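You operate a simulated robot arm through the tools that you are given. There is no shell and no other tool. Be economical: measure what you need, move in short steps, check, and stop when the job is done.

You run a simulated robot arm. Do the job below in one go: nothing can be reset, and whatever is moved stays where it is left.

## Task
Add 20 caps to the small turquoise bin and stand it on PACKED.
Fine: the bin waits in the feeder tray with 10 caps: tray in, set the cap dial, push the pad once, tray out; bin to PACKED, then tray in; leave the other bins.

It is judged by the outcome, as a careful person would: the job done as asked, and still so three seconds after it is handed in. It fails if anything else is knocked over, pushed out of place, dropped, spilled or broken. A push-on lid holds only when it is set on centred and level and pressed home; a screw cap is set on level and turned clockwise until tight.

## Robot
A 6-joint arm with a two-finger parallel gripper, fixed in place. Base frame: the origin is at the foot of the arm, x ahead of it, y to its left, z up; the work surface is at about z = 6. Lengths are in mm, angles in rad, forces in N, time in s.
With the tool pointing down near the work surface it reaches from about 140 to 580 mm from the base axis. Its first joint turns from -1.152 to 1.152 rad. Payload 2.1 kg.
The TCP is the grasp point between the finger pads, 30 mm short of the fingertips. In the tool frame z runs along the fingers and y along their closing line. Largest opening 94 mm; finger width 28, thickness 10; the body of the gripper, 50 by 96 mm, starts 55 mm behind the TCP.
Orientation is that of the tool frame in the base frame, as a unit quaternion [w, x, y, z]. With the fingers straight down and closing along the base's y, the tool's x points along the base's -x, its y along +y and its z along -z.

## Interface
- The arm moves only by the tool jog_arm. Its argument "plan" is a list of rows, each a list of 3 entries, a list of its own where there are three numbers: the shift along the base's x, y, z in m, then the turn, a rotation vector about the base's x, y, z in rad, then the finger opening in m, from 0 to 0.094. In form: [[[dx, dy, dz], [rx, ry, rz], hand], ...]. A call has 1 to 20 rows; each row shifts and turns the commanded pose from where the row before left it. Rows are played at 5 a second. More than 50 mm and 0.15 rad between two rows, or a gripper value outside its range, and nothing of the call is played. Where a pose cannot be reached the arm comes as near as it can. A force on the tool above 40 N (or 10 N above the force at the start of the call, whichever is more), or a blocked arm, ends the call early, and 0.2 s more pass. Each finger travels about 72 mm/s and halts on what it meets, pressing with about 27 N; the grip force reading is that of the motor and also rises with nothing between the fingers. The clock runs only during rows and for 0.2 s after the last one: add rows that do not move to give the fingers time. It gives the time, the measured TCP pose, the force on the tool (base axes), the opening and the grip force at its end, in the units of the frame above (readings bear some noise), with the torque about the TCP (base axes, N m) and any sound that the robot's microphone picked up, and new pictures: "show" is both (left out), scene, wrist or none.
- Cameras (640 x 400 px; columns grow to the right, rows downward): "scene" is fixed at [67.2, -365.9, 501.5]; the picture's right is [0.80, -0.60, 0.00], its down [-0.25, -0.34, -0.91] and it looks along [0.54, 0.72, -0.42] (base axes); focal length 232 px, centre (320, 200). "wrist" rides on the gripper at [76, 14, -102] in the tool frame; the picture's right is [-0.18, 0.98, 0.00], its down [-0.75, -0.14, -0.64] and it looks along [-0.63, -0.12, 0.77] (tool axes); focal length 243 px, centre (320, 200). There is no depth. A picture from a camera that has moved, and an enlarged one, comes with that camera's place and axes in the base frame and with its lens. The place of the scene camera against the robot may be out by one fixed shift of up to 12 mm in any direction.
- enlarge(camera, box): a new picture of the part [left, top, right, bottom] of that camera's present view, enlarged. No time passes.
- close_job(): hands the job in; it is judged then, once.

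Go step by step. Nothing tells you positions but the pictures and the camera data: compare them with the known pose of the tool, close in by small moves and look again before you grip or let go. The budget is 120 turns and 200 pictures, counting those below and the enlarged ones. Unless the task says otherwise, let go and move clear before handing in, and close with one line.

The tools are called after ">>>" as a command line: name --argument value ..., lists and objects as JSON in quotes. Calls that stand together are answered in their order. jog_arm: Moves the arm, as the interface text tells. Its arguments: {"type":"object","properties":{"plan":{"type":"array"},"show":{"type":"string","enum":["both","scene","wrist","none"]}},"required":["plan"]} The other tools are called the same way: enlarge (camera, box) takes an enlarged picture of a part of a camera's view; close_job () hands the job in.

At the start:

```text
clock: 0.0
position: [309.2, 137.2, 430.4]
ee_rot: [0.0, -0.001, 1.0, 0.0]
contact_force: [0.2, -0.4, -0.1]
ft_torque: [0.0, -0.02, 0.01]
width: 94.1
grasp_force: 0.0
```

scene: 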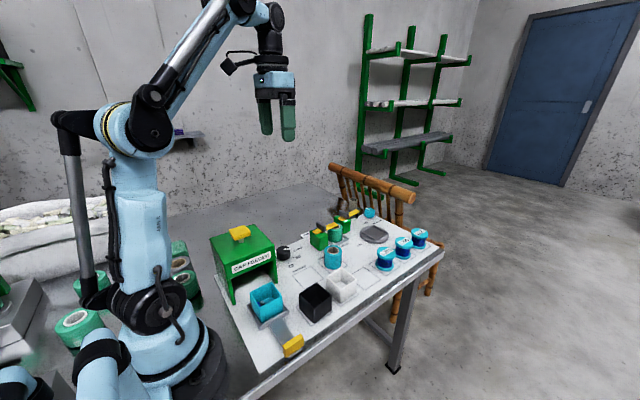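
wrist: 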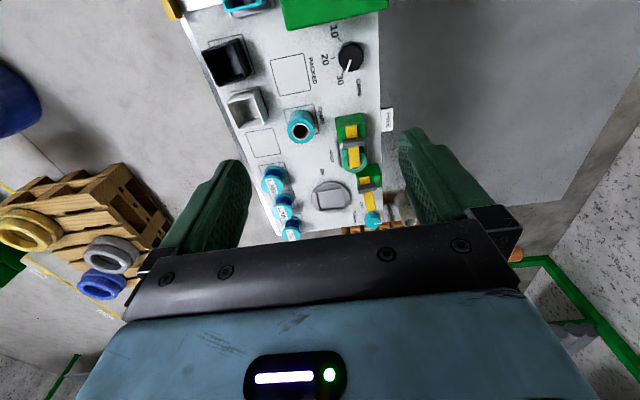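

I see a cap feeder (green), a tray with the turquoise bin pulled out, and the dial. I'll enlarge the views first to read the details.

>>> enlarge --camera "scene" --box '[200, 200, 360, 370]'

>>> enlarge --camera "scene" --box '[290, 190, 450, 290]'

>>> enlarge --camera "wrist" --box '[160, 0, 420, 240]'

```text
2.35 times, centred on (280, 285) of scene
camera zoom: at [67.2, -365.9, 501.5], right [0.8, -0.6, 0.0], down [-0.25, -0.34, -0.91], along [0.54, 0.72, -0.42], focal length 546 px, centre (414, 0)
```

zoom: 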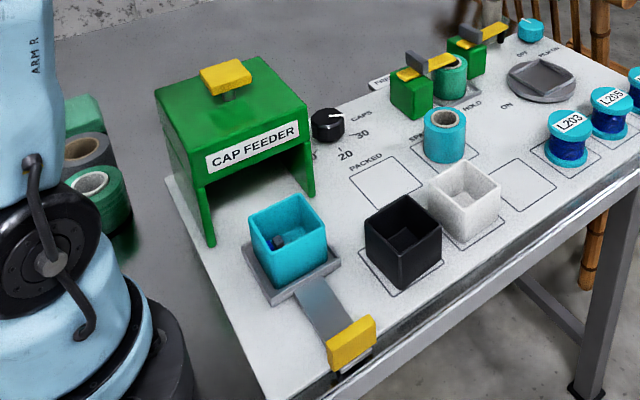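

```text
4.00 times, centred on (370, 240) of scene
camera zoom: at [67.2, -365.9, 501.5], right [0.8, -0.6, 0.0], down [-0.25, -0.34, -0.91], along [0.54, 0.72, -0.42], focal length 928 px, centre (120, 40)
```

zoom: 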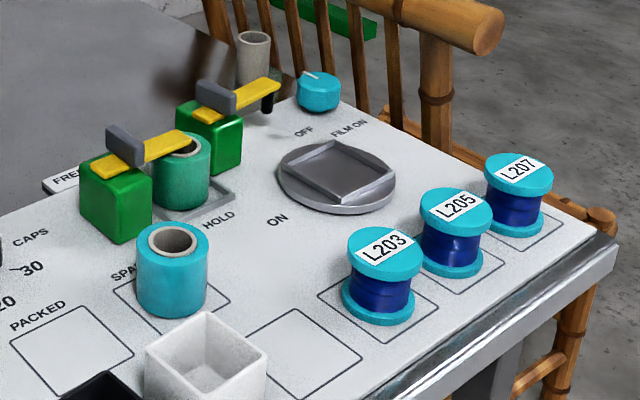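

```text
1.67 times, centred on (290, 120) of wrist
camera zoom: at [231.4, 151.8, 534.1], right [0.18, 0.98, 0.0], down [0.75, -0.14, 0.64], along [0.63, -0.12, -0.77], focal length 404 px, centre (370, 333)
```

zoom: 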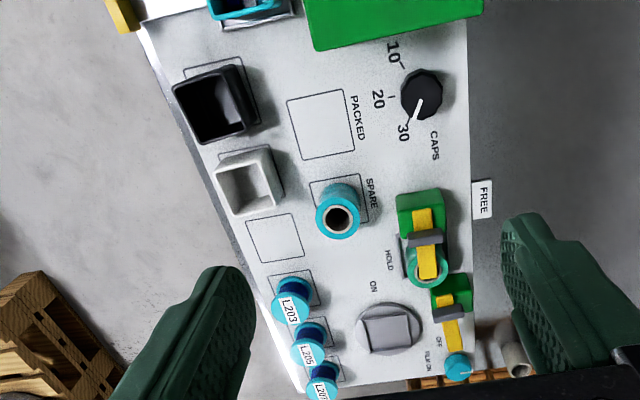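

The tray seems to slide along y at x≈210, with its handle near y≈-85. The dial, near (325,190), reads 30. I'll move the wrist camera back to measure.

>>> jog_arm --plan '[[[-0.04, -0.03, 0], [0, 0, 0], 0.094], [[-0.04, -0.03, 0], [0, 0, 0], 0.094], [[-0.03, -0.03, 0], [0, 0, 0], 0.094], [[0, -0.03, 0], [0, 0, 0], 0.094], [[0, 0, 0], [0, 0, 0], 0.094], [[0, 0, 0], [0, 0, 0], 0.094]]' --show "both"

```text
clock: 1.4
position: [197.3, 16.6, 431.2]
ee_rot: [0.0, -0.001, 1.0, 0.0]
contact_force: [0.1, 0.1, -0.2]
ft_torque: [-0.04, 0.0, -0.01]
width: 94.0
grasp_force: 0.0
camera wrist: at [120.7, 32.8, 534.7], right [0.18, 0.98, 0.0], down [0.75, -0.14, 0.64], along [0.63, -0.12, -0.77], focal length 243 px, centre (320, 200)
```

scene: 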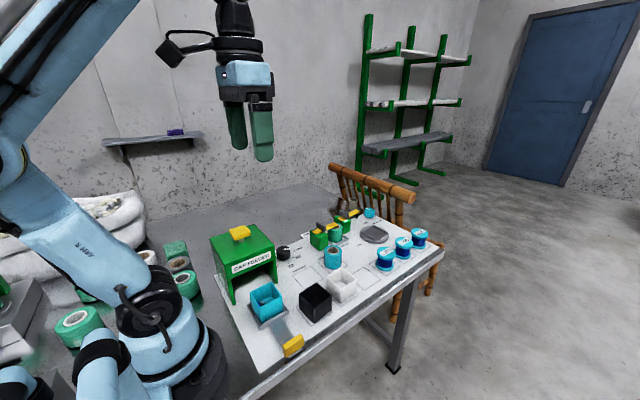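
wrist: 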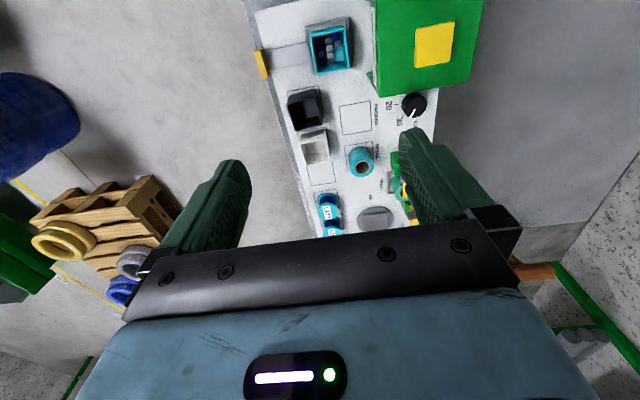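

>>> enlarge --camera "wrist" --box '[240, 0, 490, 156]'

```text
2.56 times, centred on (365, 78) of wrist
camera zoom: at [120.7, 32.8, 534.7], right [0.18, 0.98, 0.0], down [0.75, -0.14, 0.64], along [0.63, -0.12, -0.77], focal length 621 px, centre (205, 512)
```

zoom: 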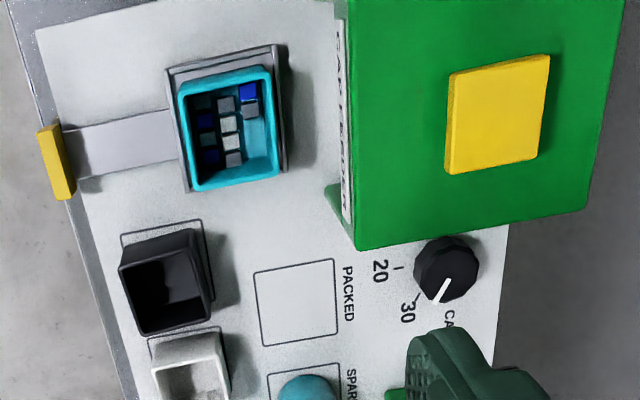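

Measured so far: tray axis x≈191, handle y≈-88, bin rim centre (190,36,56), PACKED centre (337,74), feeder front y≈100 and pad (193,167,~170). I'll go in front of the handle with the fingers closed.

>>> jog_arm --plan '[[[0, -0.04, -0.03], [0, 0, 0], 0.0], [[0, -0.04, -0.04], [0, 0, 0], 0.0], [[-0.006, -0.04, -0.04], [0, 0, 0], 0.0], [[0, -0.022, -0.045], [0, 0, 0], 0.0], [[0, 0, -0.05], [0, 0, 0], 0.0], [[0, 0, -0.05], [0, 0, 0], 0.0], [[0, 0, -0.05], [0, 0, 0], 0.0], [[0, 0, -0.03], [0, 0, 0], 0.0], [[0, 0, 0], [0, 0, 0], 0.0], [[0, 0, 0], [0, 0, 0], 0.0]]' --show "both"

```text
refused: row 2 steps farther than a row can; nothing moved
```

>>> jog_arm --plan '[[[0, -0.035, -0.03], [0, 0, 0], 0.0], [[0, -0.035, -0.03], [0, 0, 0], 0.0], [[-0.006, -0.035, -0.03], [0, 0, 0], 0.0], [[0, -0.035, -0.03], [0, 0, 0], 0.0], [[0, 0, -0.045], [0, 0, 0], 0.0], [[0, 0, -0.045], [0, 0, 0], 0.0], [[0, 0, -0.045], [0, 0, 0], 0.0], [[0, 0, -0.045], [0, 0, 0], 0.0], [[0, 0, 0], [0, 0, 0], 0.0], [[0, 0, 0], [0, 0, 0], 0.0]]' --show "both"

```text
clock: 3.6
position: [191.6, -123.1, 130.7]
ee_rot: [-0.001, -0.001, 1.0, -0.001]
contact_force: [-0.1, 0.4, -0.9]
ft_torque: [0.0, 0.0, -0.01]
width: 0.0
grasp_force: 27.2
camera wrist: at [115.0, -107.6, 234.5], right [0.18, 0.98, 0.0], down [0.75, -0.14, 0.64], along [0.63, -0.12, -0.77], focal length 243 px, centre (320, 200)
```

scene: 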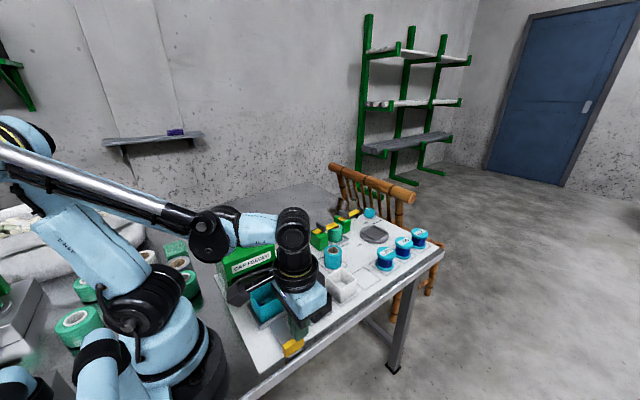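
wrist: 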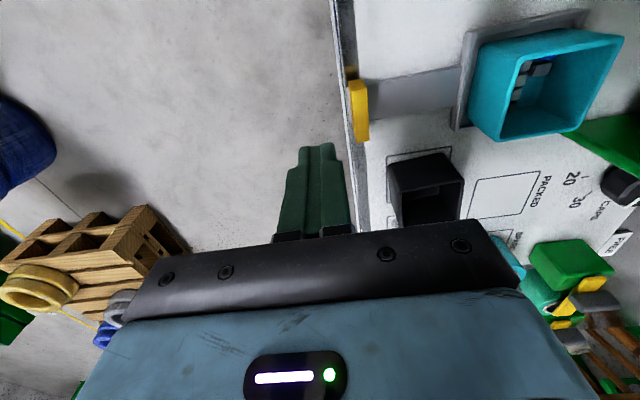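

>>> enlarge --camera "wrist" --box '[310, 20, 470, 170]'

>>> enlarge --camera "scene" --box '[250, 290, 350, 370]'

```text
2.67 times, centred on (390, 95) of wrist
camera zoom: at [115.0, -107.6, 234.5], right [0.18, 0.98, 0.0], down [0.75, -0.14, 0.64], along [0.63, -0.12, -0.77], focal length 647 px, centre (133, 480)
```

zoom: 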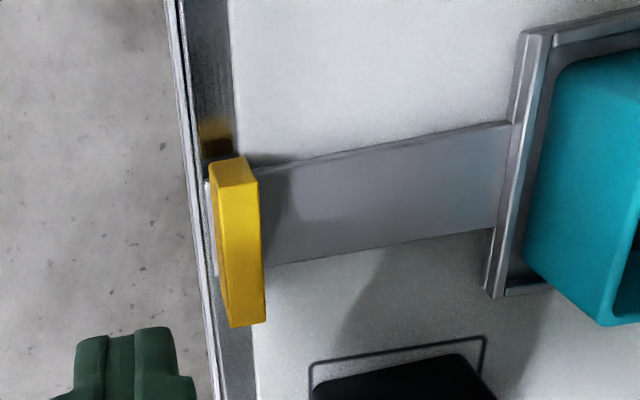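

```text
5.00 times, centred on (300, 330) of scene
camera zoom: at [67.2, -365.9, 501.5], right [0.8, -0.6, 0.0], down [-0.25, -0.34, -0.91], along [0.54, 0.72, -0.42], focal length 1160 px, centre (420, -450)
```

zoom: 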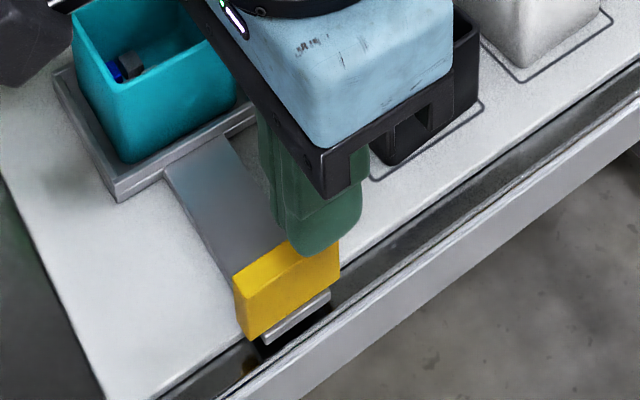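

Handle top is at about (193,-88,34). I'll lower to a tip height of z≈18 and push it in +y with the force guard on.

>>> jog_arm --plan '[[[0.001, 0, -0.045], [0, 0, 0], 0.0], [[0, 0, -0.038], [0, 0, 0], 0.0], [[0, 0, 0], [0, 0, 0], 0.0], [[0, 0.01, 0], [0, 0, 0], 0.0], [[0, 0.01, 0], [0, 0, 0], 0.0], [[0, 0.01, 0], [0, 0, 0], 0.0], [[0, 0.01, 0], [0, 0, 0], 0.0], [[0, 0.01, 0], [0, 0, 0], 0.0], [[0, 0, 0], [0, 0, 0], 0.0]]' --show "both"

```text
clock: 5.6
position: [193.0, -73.6, 48.2]
ee_rot: [-0.001, -0.001, 1.0, 0.0]
contact_force: [0.4, 1.2, 0.9]
ft_torque: [-0.03, 0.01, 0.0]
width: 0.0
grasp_force: 26.9
camera wrist: at [116.5, -58.0, 151.1], right [0.18, 0.98, 0.0], down [0.75, -0.14, 0.64], along [0.63, -0.12, -0.77], focal length 243 px, centre (320, 200)
```

scene: 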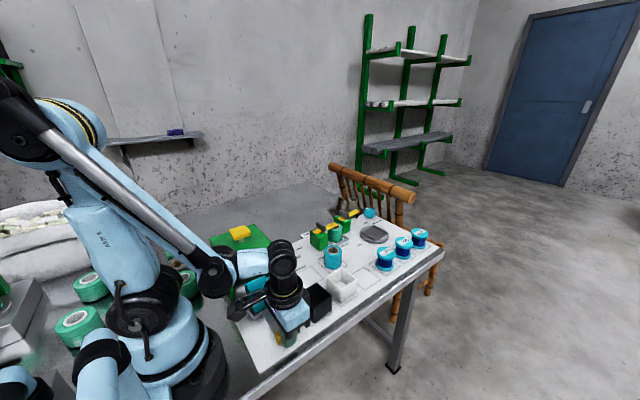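
wrist: 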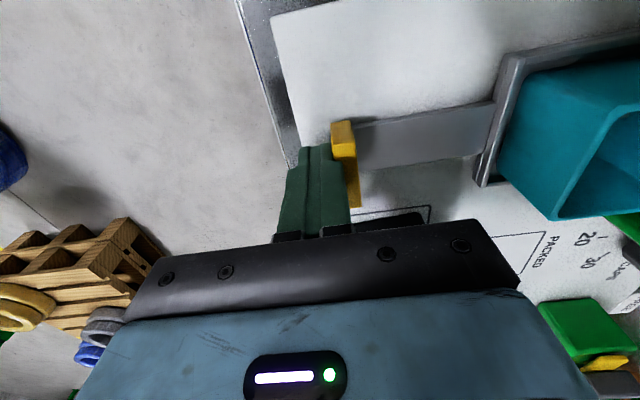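

The tray is sliding with little force, so I'll keep pushing.

>>> jog_arm --plan '[[[0, 0.01, 0], [0, 0, 0], 0.0], [[0, 0.01, 0], [0, 0, 0], 0.0], [[0, 0.01, 0], [0, 0, 0], 0.0], [[0, 0.01, 0], [0, 0, 0], 0.0], [[0, 0.01, 0], [0, 0, 0], 0.0], [[0, 0.01, 0], [0, 0, 0], 0.0], [[0, 0.01, 0], [0, 0, 0], 0.0], [[0, 0.01, 0], [0, 0, 0], 0.0], [[0, 0, 0], [0, 0, 0], 0.0]]' --show "both"

```text
clock: 7.6
position: [192.5, 6.7, 48.3]
ee_rot: [-0.001, 0.0, 1.0, 0.0]
contact_force: [-0.3, 0.0, -0.3]
ft_torque: [-0.03, 0.03, -0.03]
width: 0.0
grasp_force: 27.1
camera wrist: at [115.2, 22.4, 151.3], right [0.18, 0.98, 0.0], down [0.75, -0.14, 0.64], along [0.63, -0.12, -0.77], focal length 243 px, centre (320, 200)
```

scene: 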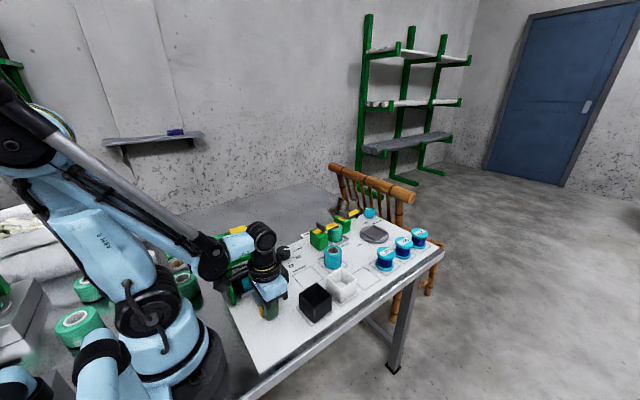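
wrist: 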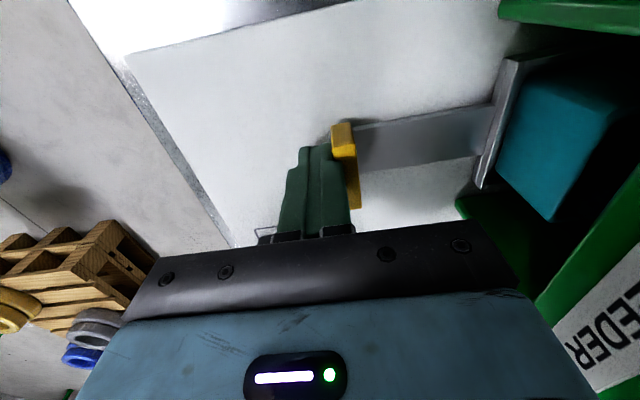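

>>> jog_arm --plan '[[[0, 0.005, 0], [0, 0, 0], 0.0], [[0, 0.005, 0], [0, 0, 0], 0.0], [[0, 0.005, 0], [0, 0, 0], 0.0], [[0, 0.005, 0], [0, 0, 0], 0.0], [[0, 0.004, 0], [0, 0, 0], 0.0], [[0, 0.004, 0], [0, 0, 0], 0.0], [[0, 0.004, 0], [0, 0, 0], 0.0]]' --show "both"

```text
clock: 8.8
position: [192.4, 25.6, 48.3]
ee_rot: [-0.001, 0.001, 1.0, -0.007]
contact_force: [1.3, -7.4, 1.4]
ft_torque: [-0.05, 0.03, 0.08]
width: 0.0
grasp_force: 26.6
stopped in row 5: the force on the tool passed its limit at 47 N (the readings are from after the stop); the commanded pose is now the measured one
camera wrist: at [116.3, 42.4, 151.2], right [0.19, 0.98, -0.01], down [0.75, -0.13, 0.64], along [0.63, -0.13, -0.77], focal length 243 px, centre (320, 200)
```

scene: 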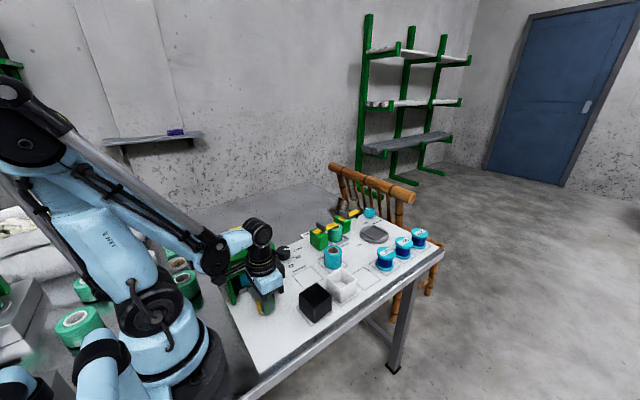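
wrist: 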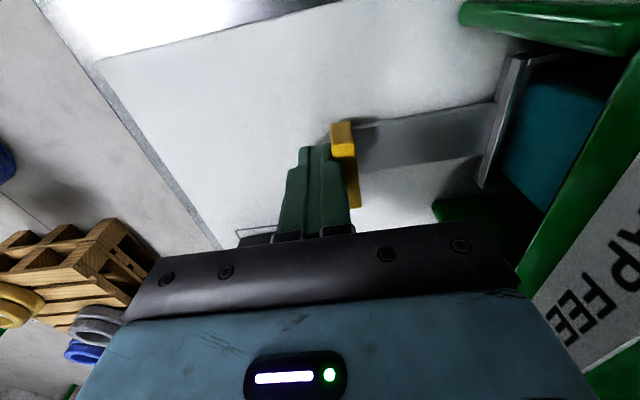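

The tray hit its stop, with the bin now under the feeder. I'll back away, rise, and move over the dial, yawing 90° so the camera stays clear of the feeder.

>>> jog_arm --plan '[[[0, -0.015, 0], [0, 0, 0], 0.0], [[0, -0.005, 0.045], [0, 0, 0], 0.0], [[0, 0, 0.045], [0, 0, 0], 0.0], [[0, 0, 0.045], [0, 0, 0], 0.0], [[0, 0, 0.045], [0, 0, 0], 0.0], [[0, 0, 0.045], [0, 0, 0], 0.0], [[0.02, 0.01, 0.0], [0, 0, 0.1428], 0.0], [[0.03, 0.01, 0], [0, 0, 0.1428], 0.0], [[0.03, 0.01, 0], [0, 0, 0.1428], 0.02], [[0.03, 0.01, 0], [0, 0, 0.1428], 0.04], [[0.023, 0.02, 0], [0, 0, 0.1428], 0.06], [[0, 0.02, 0], [0, 0, 0.1428], 0.08], [[0, 0.02, 0], [0, 0, 0.1428], 0.08], [[0, 0.02, 0], [0, 0, 0.1428], 0.08], [[0, 0.02, 0], [0, 0, 0.1428], 0.08], [[0, 0.02, 0], [0, 0, 0.1428], 0.08], [[0, 0.02, 0], [0, 0, 0.1428], 0.08], [[0, 0, 0], [0, 0, 0], 0.08]]' --show "both"

```text
clock: 12.6
position: [326.3, 186.4, 273.1]
ee_rot: [0.004, -0.707, 0.707, -0.005]
contact_force: [-0.3, -0.3, 1.1]
ft_torque: [0.01, 0.0, -0.02]
width: 79.8
grasp_force: 0.1
camera wrist: at [310.4, 111.7, 375.9], right [-0.98, 0.18, -0.01], down [0.13, 0.75, 0.64], along [0.13, 0.63, -0.77], focal length 243 px, centre (320, 200)
```

scene: 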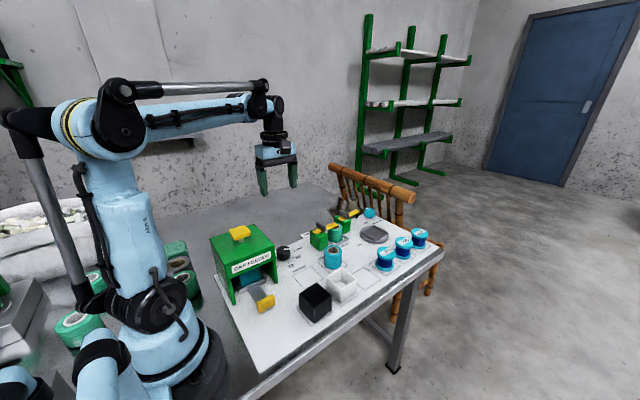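
wrist: 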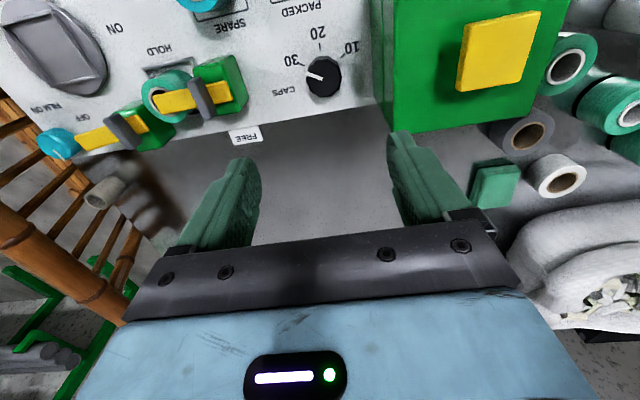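

>>> enlarge --camera "wrist" --box '[265, 10, 385, 120]'

>>> enlarge --camera "scene" --box '[200, 200, 340, 320]'

```text
3.64 times, centred on (325, 65) of wrist
camera zoom: at [310.4, 111.7, 375.9], right [-0.98, 0.18, -0.01], down [0.13, 0.75, 0.64], along [0.13, 0.63, -0.77], focal length 882 px, centre (302, 691)
```

zoom: 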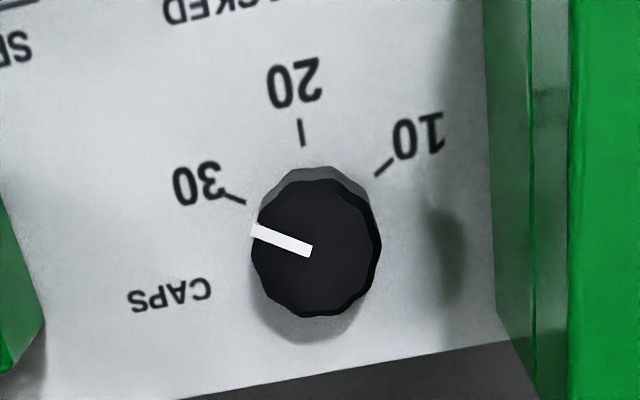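

```text
3.33 times, centred on (270, 260) of scene
camera zoom: at [67.2, -365.9, 501.5], right [0.8, -0.6, 0.0], down [-0.25, -0.34, -0.91], along [0.54, 0.72, -0.42], focal length 773 px, centre (487, 0)
```

zoom: 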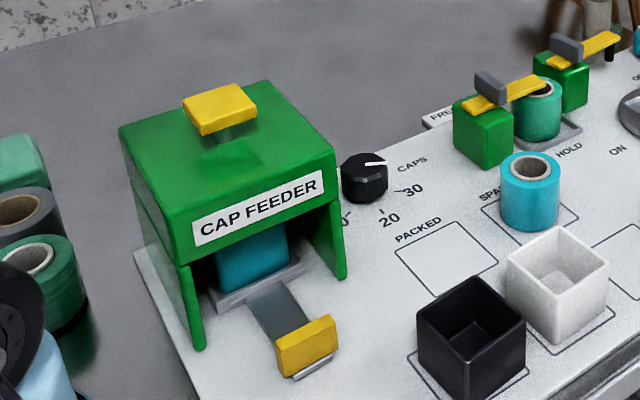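

The dial centre is (323.4,191.2) and its top z≈34. The marks are 60° apart and the pointer is at 30, so it needs -60° about z. I'll pre-rotate the tool +60° at height so the turn ends with the camera clear of the feeder.

>>> jog_arm --plan '[[[-0.0029, 0.0048, 0], [0, 0, 0.131], 0.08], [[0, 0, 0], [0, 0, 0.131], 0.08], [[0, 0, 0], [0, 0, 0.131], 0.08], [[0, 0, 0], [0, 0, 0.131], 0.08], [[0, 0, 0], [0, 0, 0.131], 0.08], [[0, 0, 0], [0, 0, 0.131], 0.08], [[0, 0, 0], [0, 0, 0.131], 0.08], [[0, 0, 0], [0, 0, 0.131], 0.08], [[0, 0, -0.045], [0, 0, 0], 0.08], [[0, 0, -0.045], [0, 0, 0], 0.08], [[0, 0, -0.045], [0, 0, 0], 0.08], [[0, 0, 0], [0, 0, 0], 0.08], [[0, 0, 0], [0, 0, 0], 0.08]]' --show "both"

```text
clock: 15.4
position: [323.0, 191.8, 137.3]
ee_rot: [-0.006, 0.966, -0.258, 0.003]
contact_force: [0.6, 0.4, -0.1]
ft_torque: [0.05, 0.03, -0.01]
width: 80.0
grasp_force: 0.0
camera wrist: at [380.5, 140.8, 240.9], right [-0.65, -0.76, -0.01], down [-0.59, 0.49, 0.64], along [-0.48, 0.43, -0.77], focal length 243 px, centre (320, 200)
```

scene: 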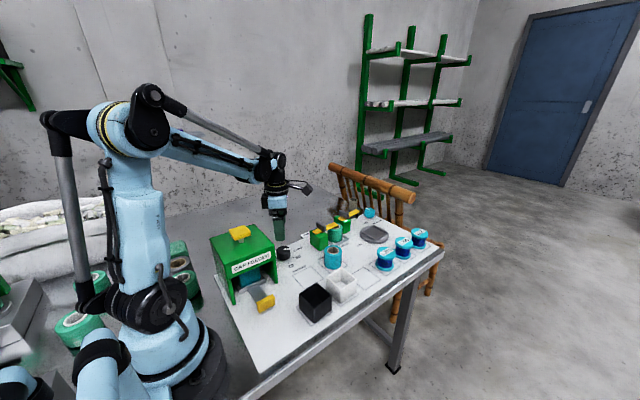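
wrist: 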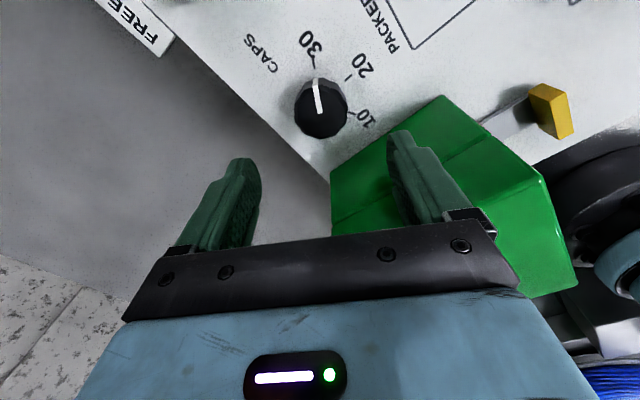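

Aligned over the dial; descending.

>>> jog_arm --plan '[[[0.0004, -0.0006, -0.04], [0, 0, 0], 0.08], [[0, 0, -0.03], [0, 0, 0], 0.08], [[0, 0, -0.012], [0, 0, 0], 0.08], [[0, 0, -0.01], [0, 0, 0], 0.08], [[0, 0, 0], [0, 0, 0], 0.08]]' --show "both"

```text
clock: 16.6
position: [323.7, 189.8, 46.6]
ee_rot: [-0.005, 0.966, -0.259, 0.002]
contact_force: [-0.3, 0.7, 0.5]
ft_torque: [0.0, 0.03, 0.0]
width: 80.0
grasp_force: 0.0
camera wrist: at [380.6, 139.9, 150.3], right [-0.65, -0.76, -0.01], down [-0.59, 0.49, 0.64], along [-0.48, 0.43, -0.77], focal length 243 px, centre (320, 200)
```

scene: 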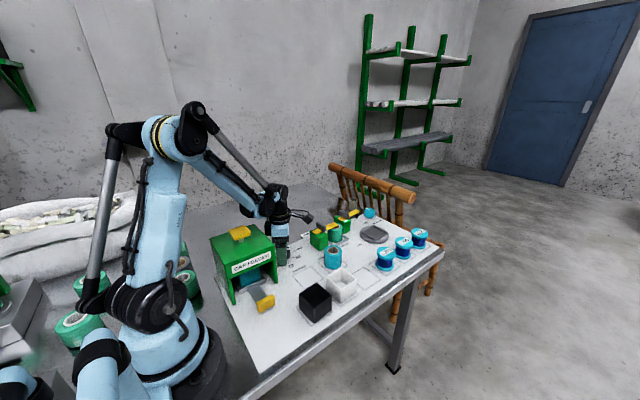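
wrist: 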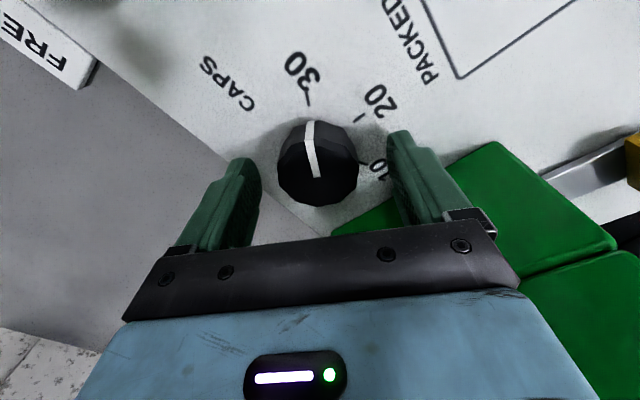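

Centred within a couple of mm. Gripping the knob.

>>> jog_arm --plan '[[[0, 0.001, -0.003], [0, 0, 0], 0.06], [[0, 0, 0], [0, 0, 0], 0.052], [[0, 0, 0], [0, 0, 0], 0.044], [[0, 0, 0], [0, 0, 0], 0.036], [[0, 0, 0], [0, 0, 0], 0.034], [[0, 0, 0], [0, 0, 0], 0.034]]' --show "wrist"

```text
clock: 18.0
position: [323.5, 190.7, 43.4]
ee_rot: [-0.006, 0.966, -0.259, 0.002]
contact_force: [1.4, 1.1, -1.3]
ft_torque: [-0.32, 0.36, -0.07]
width: 44.9
grasp_force: 45.0
camera wrist: at [380.7, 140.9, 147.1], right [-0.65, -0.76, -0.01], down [-0.59, 0.49, 0.64], along [-0.48, 0.43, -0.77], focal length 243 px, centre (320, 200)
```

wrist: 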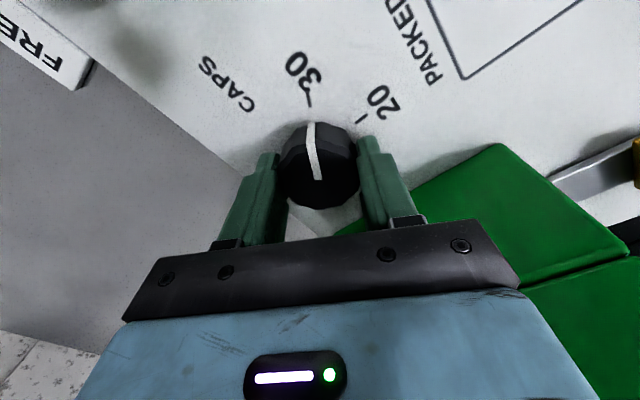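

Gripped at 45 mm. Turning -60° about z.

>>> jog_arm --plan '[[[0, 0, 0], [0, 0, -0.1], 0.034], [[0, 0, 0], [0, 0, -0.1], 0.034], [[0, 0, 0], [0, 0, -0.1], 0.034], [[0, 0, 0], [0, 0, -0.1], 0.034], [[0, 0, 0], [0, 0, -0.1], 0.034], [[0, 0, 0], [0, 0, -0.1], 0.034], [[0, 0, 0], [0, 0, -0.1], 0.034], [[0, 0, 0], [0, 0, -0.1], 0.034], [[0, 0, 0], [0, 0, -0.1], 0.034], [[0, 0, 0], [0, 0, -0.1], 0.034], [[0, 0, 0], [0, 0, -0.047], 0.034], [[0, 0, 0], [0, 0, 0], 0.034]]' --show "both"

```text
clock: 19.0
position: [323.9, 192.2, 42.3]
ee_rot: [-0.006, 0.897, -0.441, 0.004]
contact_force: [0.8, 1.0, 7.0]
ft_torque: [-0.08, 0.2, -0.01]
width: 44.6
grasp_force: 45.2
stopped in row 5: the force on the tool passed its limit at 42 N (the readings are from after the stop); the commanded pose is now the measured one
camera wrist: at [357.2, 123.1, 147.1], right [-0.89, -0.45, -0.01], down [-0.36, 0.68, 0.64], along [-0.28, 0.58, -0.77], focal length 243 px, centre (320, 200)
```

scene: 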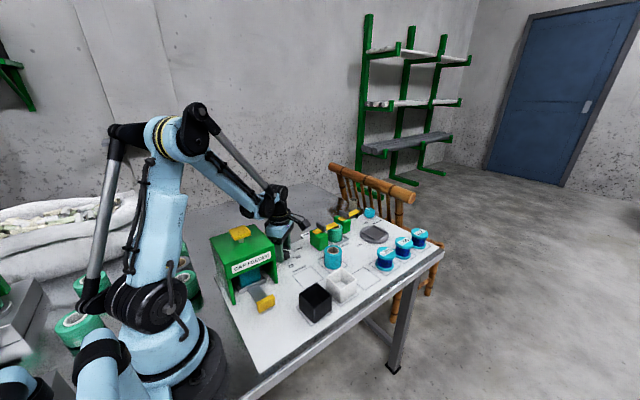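
wrist: 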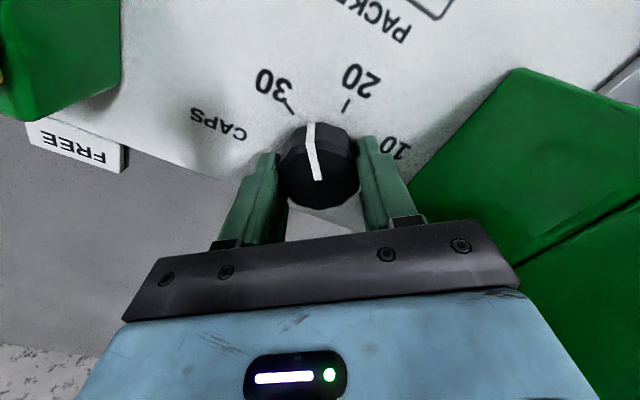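

The knob follows the grip. Force built up slightly, so I'll continue in smaller steps.

>>> jog_arm --plan '[[[0, 0, 0.001], [0, 0, -0.05], 0.034], [[0, 0, 0], [0, 0, -0.05], 0.034], [[0, 0, 0], [0, 0, -0.05], 0.034], [[0, 0, 0], [0, 0, -0.05], 0.034], [[0, 0, 0], [0, 0, -0.05], 0.034], [[0, 0, 0], [0, 0, -0.05], 0.034], [[0, 0, 0], [0, 0, -0.05], 0.034], [[0, 0, 0], [0, 0, -0.05], 0.034], [[0, 0, 0], [0, 0, -0.05], 0.034], [[0, 0, 0], [0, 0, -0.05], 0.034], [[0, 0, 0], [0, 0, -0.05], 0.034], [[0, 0, 0], [0, 0, -0.05], 0.034], [[0, 0, 0], [0, 0, -0.05], 0.034], [[0, 0, 0], [0, 0, 0], 0.034]]' --show "wrist"

```text
clock: 22.0
position: [324.3, 191.3, 45.1]
ee_rot: [-0.006, 0.709, -0.705, 0.007]
contact_force: [24.8, 12.0, -26.3]
ft_torque: [-0.7, 0.99, 0.02]
width: 44.4
grasp_force: 44.9
camera wrist: at [308.6, 116.8, 147.6], right [-0.98, 0.18, -0.02], down [0.12, 0.75, 0.64], along [0.13, 0.63, -0.76], focal length 243 px, centre (320, 200)
```

wrist: 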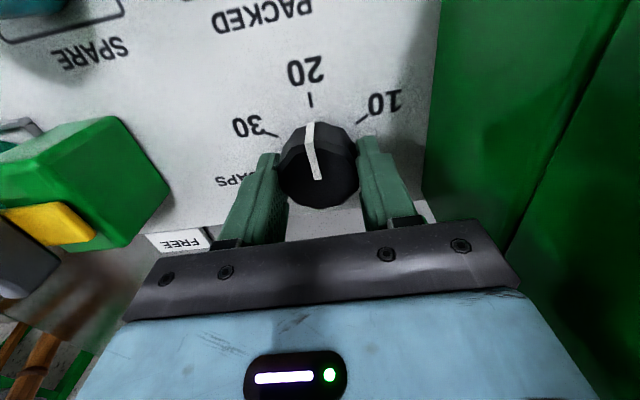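

>>> jog_arm --plan '[[[0, 0, 0], [0, 0, 0], 0.05], [[0, 0, 0], [0, 0, 0], 0.065], [[0, 0, 0], [0, 0, 0], 0.075], [[0, 0, 0.03], [0, 0, 0], 0.075], [[0, 0, 0.045], [0, 0, 0], 0.075], [[0, 0, 0.045], [0, 0, 0], 0.075], [[0, 0, 0.04], [0, 0, 0], 0.075], [[0, 0, 0], [0, 0, 0], 0.075]]' --show "both"

>>> enlarge --camera "wrist" --box '[265, 10, 385, 140]'

```text
clock: 23.8
position: [324.4, 192.4, 205.5]
ee_rot: [-0.005, 0.71, -0.704, 0.006]
contact_force: [-0.2, -0.3, -0.9]
ft_torque: [-0.02, -0.01, 0.0]
width: 75.2
grasp_force: 0.1
camera wrist: at [307.7, 116.4, 309.2], right [-0.98, 0.18, -0.01], down [0.13, 0.76, 0.64], along [0.12, 0.63, -0.77], focal length 243 px, centre (320, 200)
```

scene: 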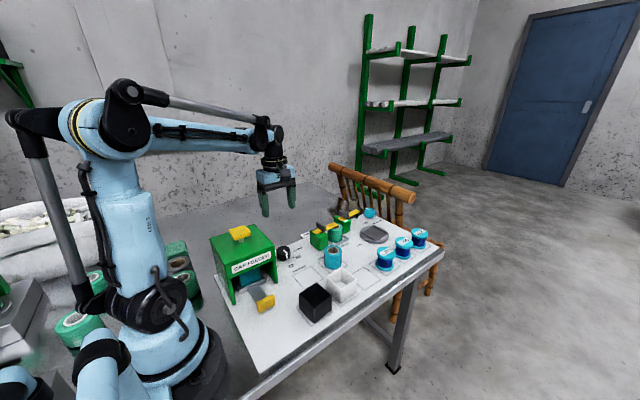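
wrist: 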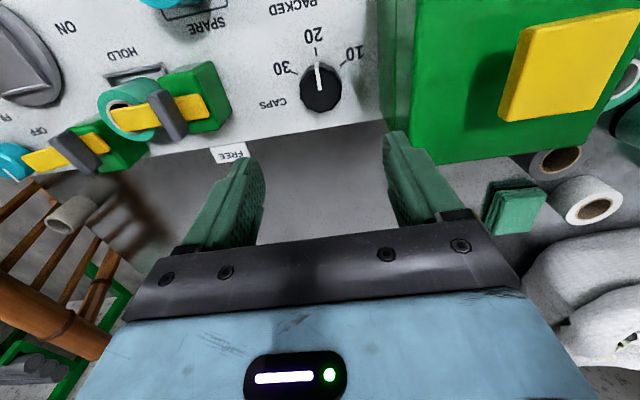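

```text
3.08 times, centred on (325, 75) of wrist
camera zoom: at [307.7, 116.4, 309.2], right [-0.98, 0.18, -0.01], down [0.13, 0.76, 0.64], along [0.12, 0.63, -0.77], focal length 746 px, centre (305, 585)
```

zoom: 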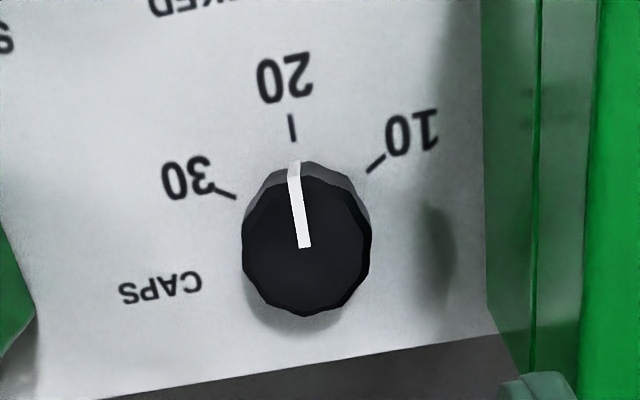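

The dial now reads 20. Next, the pad: I'll move above (193,166) with the fingers closed.

>>> jog_arm --plan '[[[0, 0, 0.045], [0, 0, 0], 0.05], [[-0.04, -0.006, 0], [0, 0, 0], 0.02], [[-0.04, -0.006, 0], [0, 0, 0], 0.0], [[-0.04, -0.007, 0], [0, 0, 0], 0.0], [[-0.011, -0.007, 0], [0, 0, 0], 0.0], [[0, 0, -0.02], [0, 0, 0], 0.0], [[0, 0, 0], [0, 0, 0], 0.0]]' --show "both"

```text
clock: 25.4
position: [191.9, 167.0, 229.5]
ee_rot: [-0.005, 0.71, -0.704, 0.006]
contact_force: [-0.9, -0.6, -0.3]
ft_torque: [-0.01, -0.01, 0.02]
width: 0.0
grasp_force: 27.1
camera wrist: at [176.6, 92.1, 332.9], right [-0.98, 0.18, -0.01], down [0.13, 0.76, 0.64], along [0.12, 0.63, -0.77], focal length 243 px, centre (320, 200)
```

scene: 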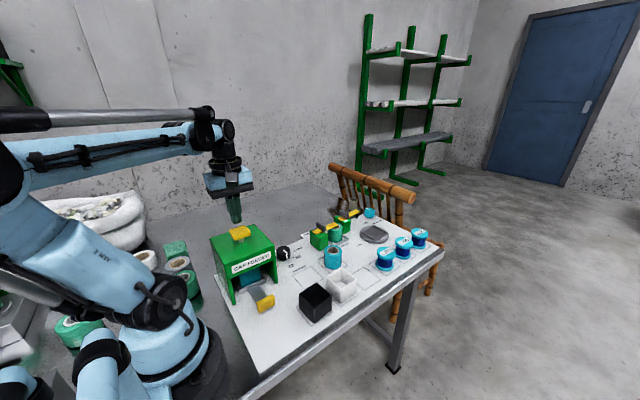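
wrist: 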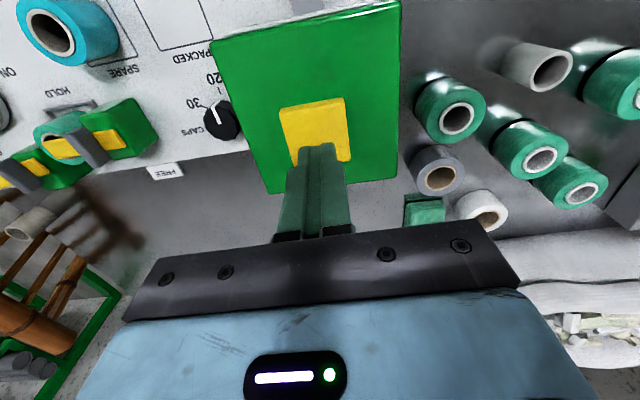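

>>> jog_arm --plan '[[[0.001, -0.004, -0.012], [0, 0, 0], 0.0], [[0, 0, -0.008], [0, 0, 0], 0.0], [[0, 0, -0.003], [0, 0, 0], 0.0], [[0, 0, -0.003], [0, 0, 0], 0.0], [[0, 0, -0.003], [0, 0, 0], 0.0], [[0, 0, -0.003], [0, 0, 0], 0.0], [[0, 0, -0.003], [0, 0, 0], 0.0], [[0, 0, -0.003], [0, 0, 0], 0.0], [[0, 0, -0.003], [0, 0, 0], 0.0], [[0, 0, -0.003], [0, 0, 0], 0.0], [[0, 0, -0.003], [0, 0, 0], 0.0], [[0, 0, -0.003], [0, 0, 0], 0.0]]' --show "both"

```text
clock: 27.7
position: [193.4, 161.1, 187.8]
ee_rot: [-0.003, 0.71, -0.704, 0.006]
contact_force: [-4.5, -3.6, 26.5]
ft_torque: [-0.04, 0.15, 0.06]
width: 0.0
grasp_force: 27.0
heard: click
stopped in row 11: the force on the tool passed its limit at 46 N (the readings are from after the stop); the commanded pose is now the measured one
camera wrist: at [178.3, 87.1, 291.6], right [-0.98, 0.18, -0.01], down [0.13, 0.76, 0.64], along [0.12, 0.63, -0.77], focal length 243 px, centre (320, 200)
```

scene: 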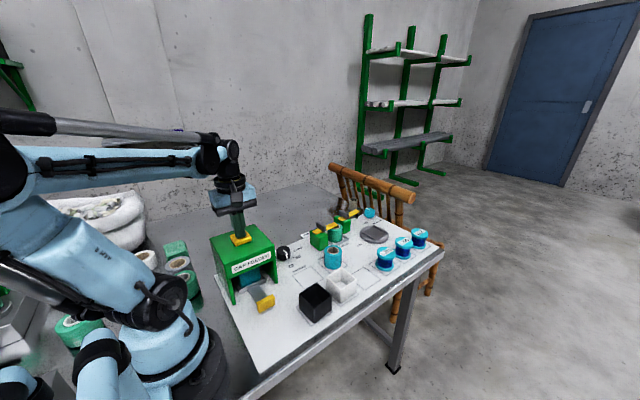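
wrist: 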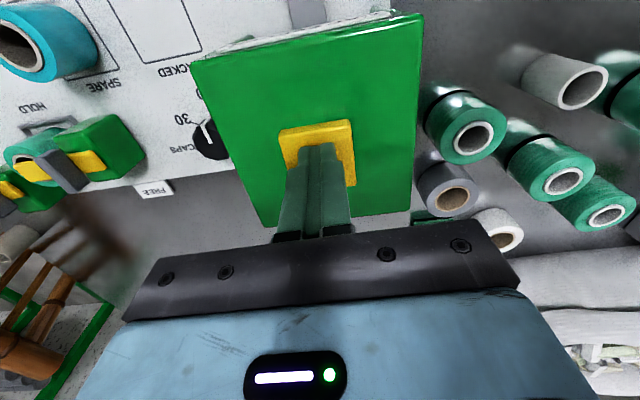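

The click registered the pad press. I'll rise straight up, wait, then move over the handle (≈(192,42)) with the fingers closing along x.

>>> jog_arm --plan '[[[0, 0, 0.02], [0, 0, 0], 0.0], [[0, 0, 0.03], [0, 0, 0], 0.0], [[0, -0.03, 0.01], [0, 0, 0], 0.02], [[0, -0.03, 0], [0, 0, 0], 0.05], [[0, -0.03, 0], [0, 0, 0], 0.075], [[0, -0.03, 0], [0, 0, 0], 0.075], [[0, 0, -0.04], [0, 0, 0], 0.075], [[0, 0, -0.04], [0, 0, 0], 0.075], [[0, 0, -0.03], [0, 0, 0], 0.075], [[0, 0, 0], [0, 0, 0], 0.075]]' --show "both"

```text
clock: 29.9
position: [193.3, 41.5, 136.6]
ee_rot: [-0.003, 0.71, -0.704, 0.004]
contact_force: [-0.5, -0.1, 0.2]
ft_torque: [-0.01, 0.01, -0.03]
width: 75.2
grasp_force: 0.0
camera wrist: at [178.4, -33.2, 240.1], right [-0.98, 0.18, -0.01], down [0.13, 0.76, 0.64], along [0.12, 0.63, -0.77], focal length 243 px, centre (320, 200)
```

scene: 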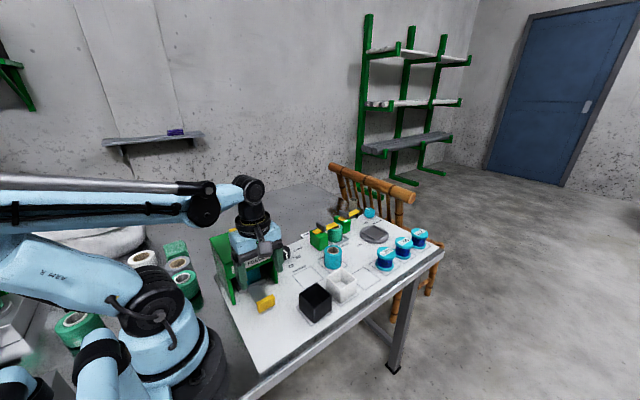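
wrist: 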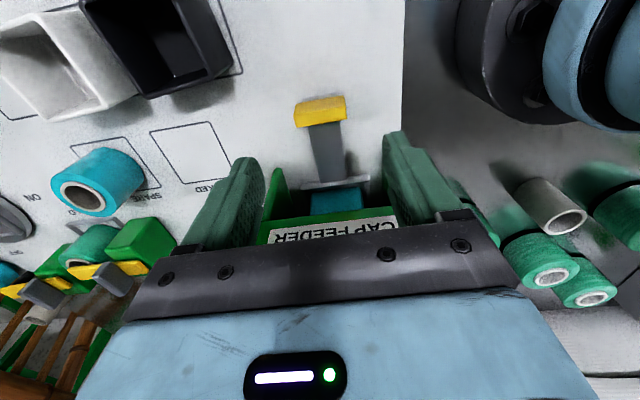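

>>> jog_arm --plan '[[[0, -0.001, -0.045], [0, 0, 0], 0.075], [[0, 0, -0.03], [0, 0, 0], 0.075], [[0, 0, -0.014], [0, 0, 0], 0.075], [[0, 0, 0], [0, 0, 0], 0.075]]' --show "both"

```text
clock: 30.9
position: [195.4, 40.7, 48.0]
ee_rot: [-0.004, 0.71, -0.704, 0.004]
contact_force: [0.2, -0.2, -0.6]
ft_torque: [0.01, -0.01, 0.01]
width: 75.0
grasp_force: 0.1
camera wrist: at [178.8, -33.6, 151.9], right [-0.98, 0.18, -0.01], down [0.13, 0.76, 0.64], along [0.12, 0.63, -0.77], focal length 243 px, centre (320, 200)
```

scene: 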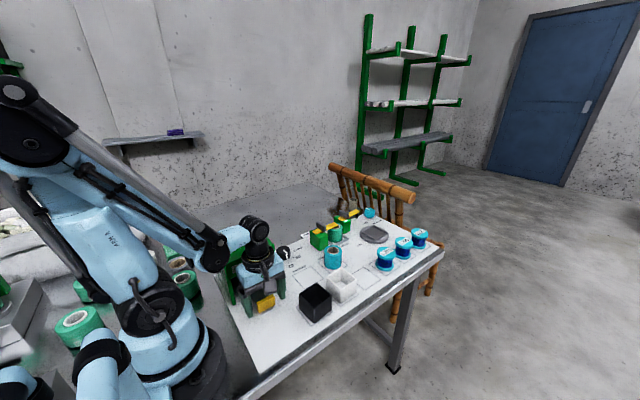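
wrist: 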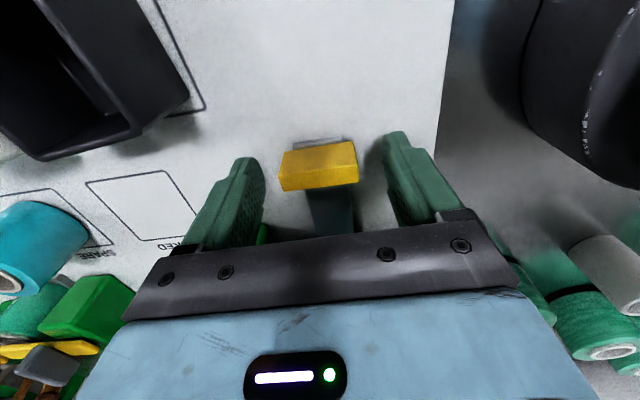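

>>> jog_arm --plan '[[[0, 0, 0], [0, 0, 0], 0.055], [[0, 0, 0], [0, 0, 0], 0.04], [[0, 0, 0], [0, 0, 0], 0.04], [[0, -0.008, 0], [0, 0, 0], 0.04], [[0, -0.01, 0], [0, 0, 0], 0.04], [[0, -0.01, 0], [0, 0, 0], 0.04], [[0, -0.01, 0], [0, 0, 0], 0.04], [[0, 0, 0], [0, 0, 0], 0.04]]' --show "both"

```text
clock: 32.4
position: [194.5, 7.2, 49.2]
ee_rot: [-0.003, 0.709, -0.705, 0.005]
contact_force: [2.8, -1.1, -1.6]
ft_torque: [0.1, 0.81, -0.18]
width: 43.6
grasp_force: 44.8
stopped in row 7: the force on the tool passed its limit at 40 N (the readings are from after the stop); the commanded pose is now the measured one
camera wrist: at [179.2, -67.9, 152.0], right [-0.98, 0.18, -0.01], down [0.13, 0.76, 0.64], along [0.12, 0.63, -0.77], focal length 243 px, centre (320, 200)
```

scene: 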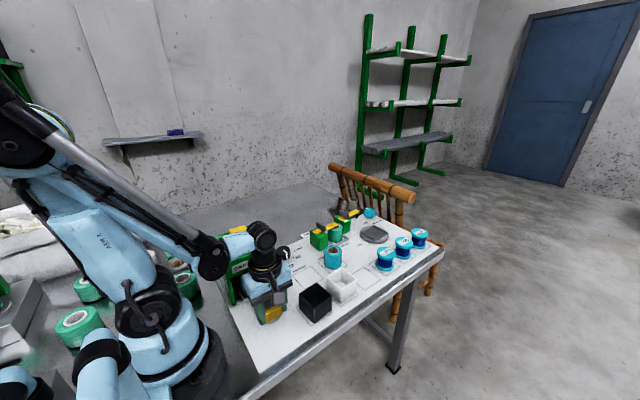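
wrist: 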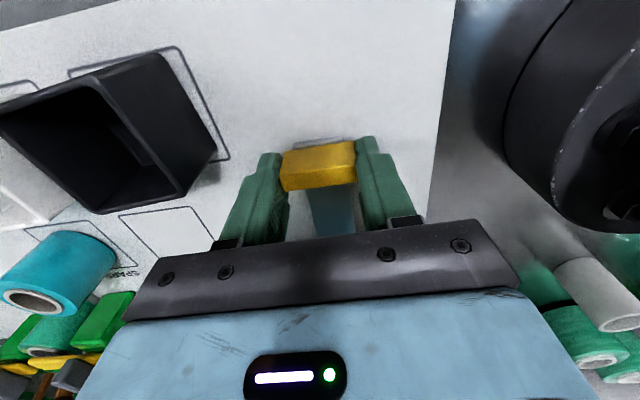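

The handle follows; the side load came from the stiff grip. I'll pull on with smaller steps.

>>> jog_arm --plan '[[[0, -0.006, 0], [0, 0, 0], 0.04], [[0, -0.006, 0], [0, 0, 0], 0.04], [[0, -0.006, 0], [0, 0, 0], 0.04], [[0, -0.006, 0], [0, 0, 0], 0.04], [[0, -0.006, 0], [0, 0, 0], 0.04], [[0, -0.006, 0], [0, 0, 0], 0.04], [[0, -0.006, 0], [0, 0, 0], 0.04], [[0, -0.006, 0], [0, 0, 0], 0.04]]' --show "wrist"

```text
clock: 34.2
position: [195.3, -36.2, 48.5]
ee_rot: [-0.004, 0.71, -0.704, 0.007]
contact_force: [5.9, 0.5, -11.1]
ft_torque: [0.18, 0.97, -0.18]
width: 43.6
grasp_force: 45.0
stopped in row 8: the force on the tool passed its limit at 40 N (the readings are from after the stop); the commanded pose is now the measured one
camera wrist: at [178.9, -111.7, 151.8], right [-0.98, 0.18, -0.02], down [0.13, 0.76, 0.64], along [0.13, 0.63, -0.77], focal length 243 px, centre (320, 200)
```

wrist: 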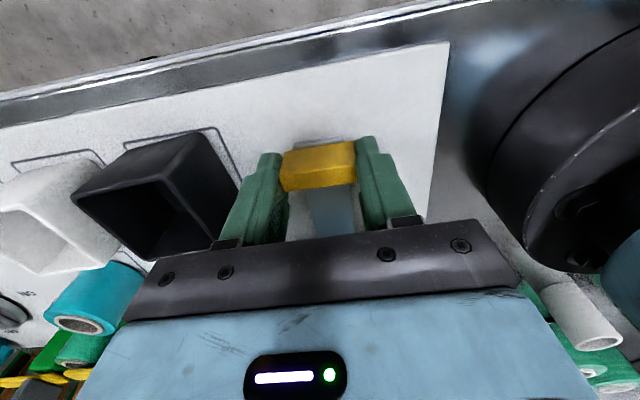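

>>> jog_arm --plan '[[[-0.0003, -0.006, 0], [0, 0, 0], 0.04], [[0, -0.006, 0], [0, 0, 0], 0.04], [[-0.0003, -0.006, 0], [0, 0, 0], 0.04], [[0, -0.006, 0], [0, 0, 0], 0.04], [[-0.0003, -0.006, 0], [0, 0, 0], 0.04], [[0, -0.006, 0], [0, 0, 0], 0.04], [[0, -0.006, 0], [0, 0, 0], 0.04], [[0, -0.006, 0], [0, 0, 0], 0.04], [[0, -0.005, 0], [0, 0, 0], 0.04]]' --show "wrist"

```text
clock: 36.2
position: [195.2, -89.1, 48.5]
ee_rot: [-0.007, 0.711, -0.704, 0.005]
contact_force: [24.3, 13.2, 3.0]
ft_torque: [-0.9, 0.61, -0.12]
width: 44.1
grasp_force: 44.5
camera wrist: at [178.7, -164.2, 151.6], right [-0.98, 0.17, -0.02], down [0.12, 0.75, 0.65], along [0.13, 0.63, -0.76], focal length 243 px, centre (320, 200)
```

wrist: 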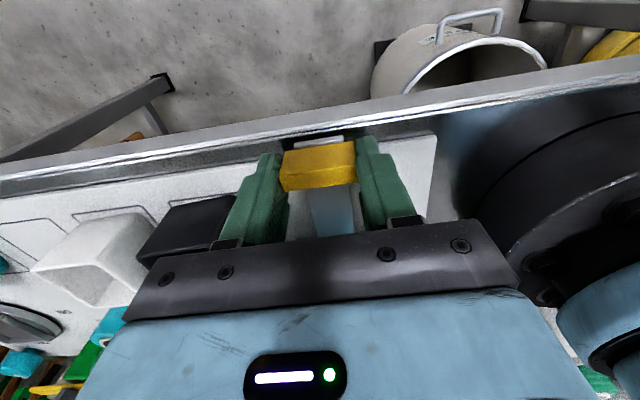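

The tray has reached its outer stop (130 mm travel). I'll release, rise, yaw back to 0 and look at the bin.

>>> jog_arm --plan '[[[0, 0, 0], [0, 0, 0], 0.06], [[0, 0, 0], [0, 0, 0], 0.078], [[0, 0, 0.03], [0, 0, 0], 0.078], [[0, 0, 0.045], [0, 0, 0], 0.078], [[0, 0, 0.045], [0, 0, 0], 0.078], [[0, 0.01, 0.045], [0, 0, -0.143], 0.078], [[0, 0.01, 0], [0, 0, -0.143], 0.078], [[0, 0.01, 0], [0, 0, -0.143], 0.078], [[0, 0.01, 0], [0, 0, -0.143], 0.078], [[0, 0.01, 0], [0, 0, -0.143], 0.078], [[0, 0.01, 0], [0, 0, -0.143], 0.078], [[0, 0.01, 0], [0, 0, -0.143], 0.078], [[0, 0.01, 0], [0, 0, -0.143], 0.078], [[0, 0.01, 0], [0, 0, -0.143], 0.078], [[0, 0.02, 0], [0, 0, -0.143], 0.078], [[-0.004, 0.015, 0], [0, 0, -0.141], 0.078], [[0, 0, 0], [0, 0, 0], 0.078]]' --show "both"

>>> enlarge --camera "wrist" --box '[240, 0, 480, 170]'

```text
clock: 39.8
position: [190.6, 34.8, 214.8]
ee_rot: [0.0, -0.003, 1.0, -0.008]
contact_force: [0.1, 0.5, 0.1]
ft_torque: [0.0, -0.03, 0.02]
width: 78.0
grasp_force: 0.1
camera wrist: at [113.2, 51.4, 317.1], right [0.18, 0.98, -0.02], down [0.76, -0.13, 0.64], along [0.63, -0.13, -0.77], focal length 243 px, centre (320, 200)
```

scene: 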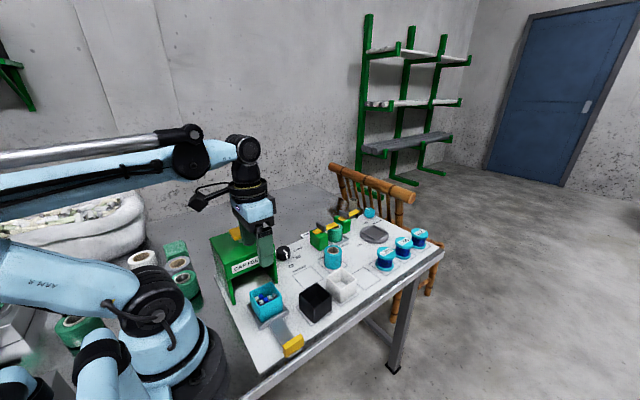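
wrist: 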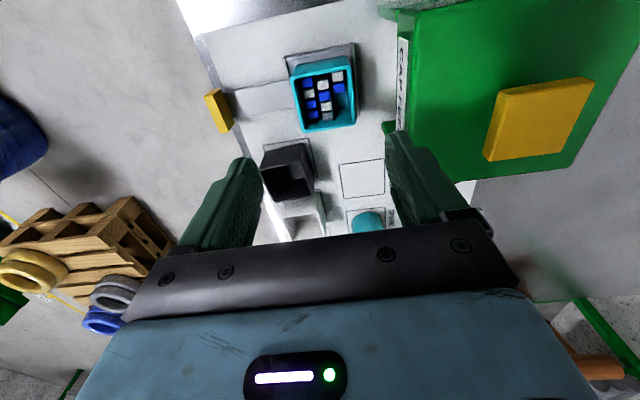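

```text
2.35 times, centred on (360, 85) of wrist
camera zoom: at [113.2, 51.4, 317.1], right [0.18, 0.98, -0.02], down [0.76, -0.13, 0.64], along [0.63, -0.13, -0.77], focal length 571 px, centre (226, 471)
```

zoom: 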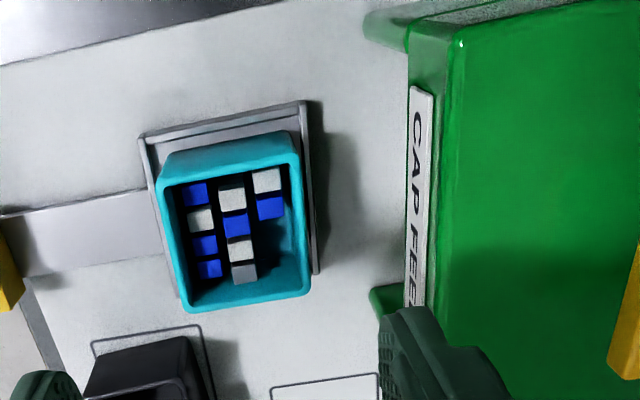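

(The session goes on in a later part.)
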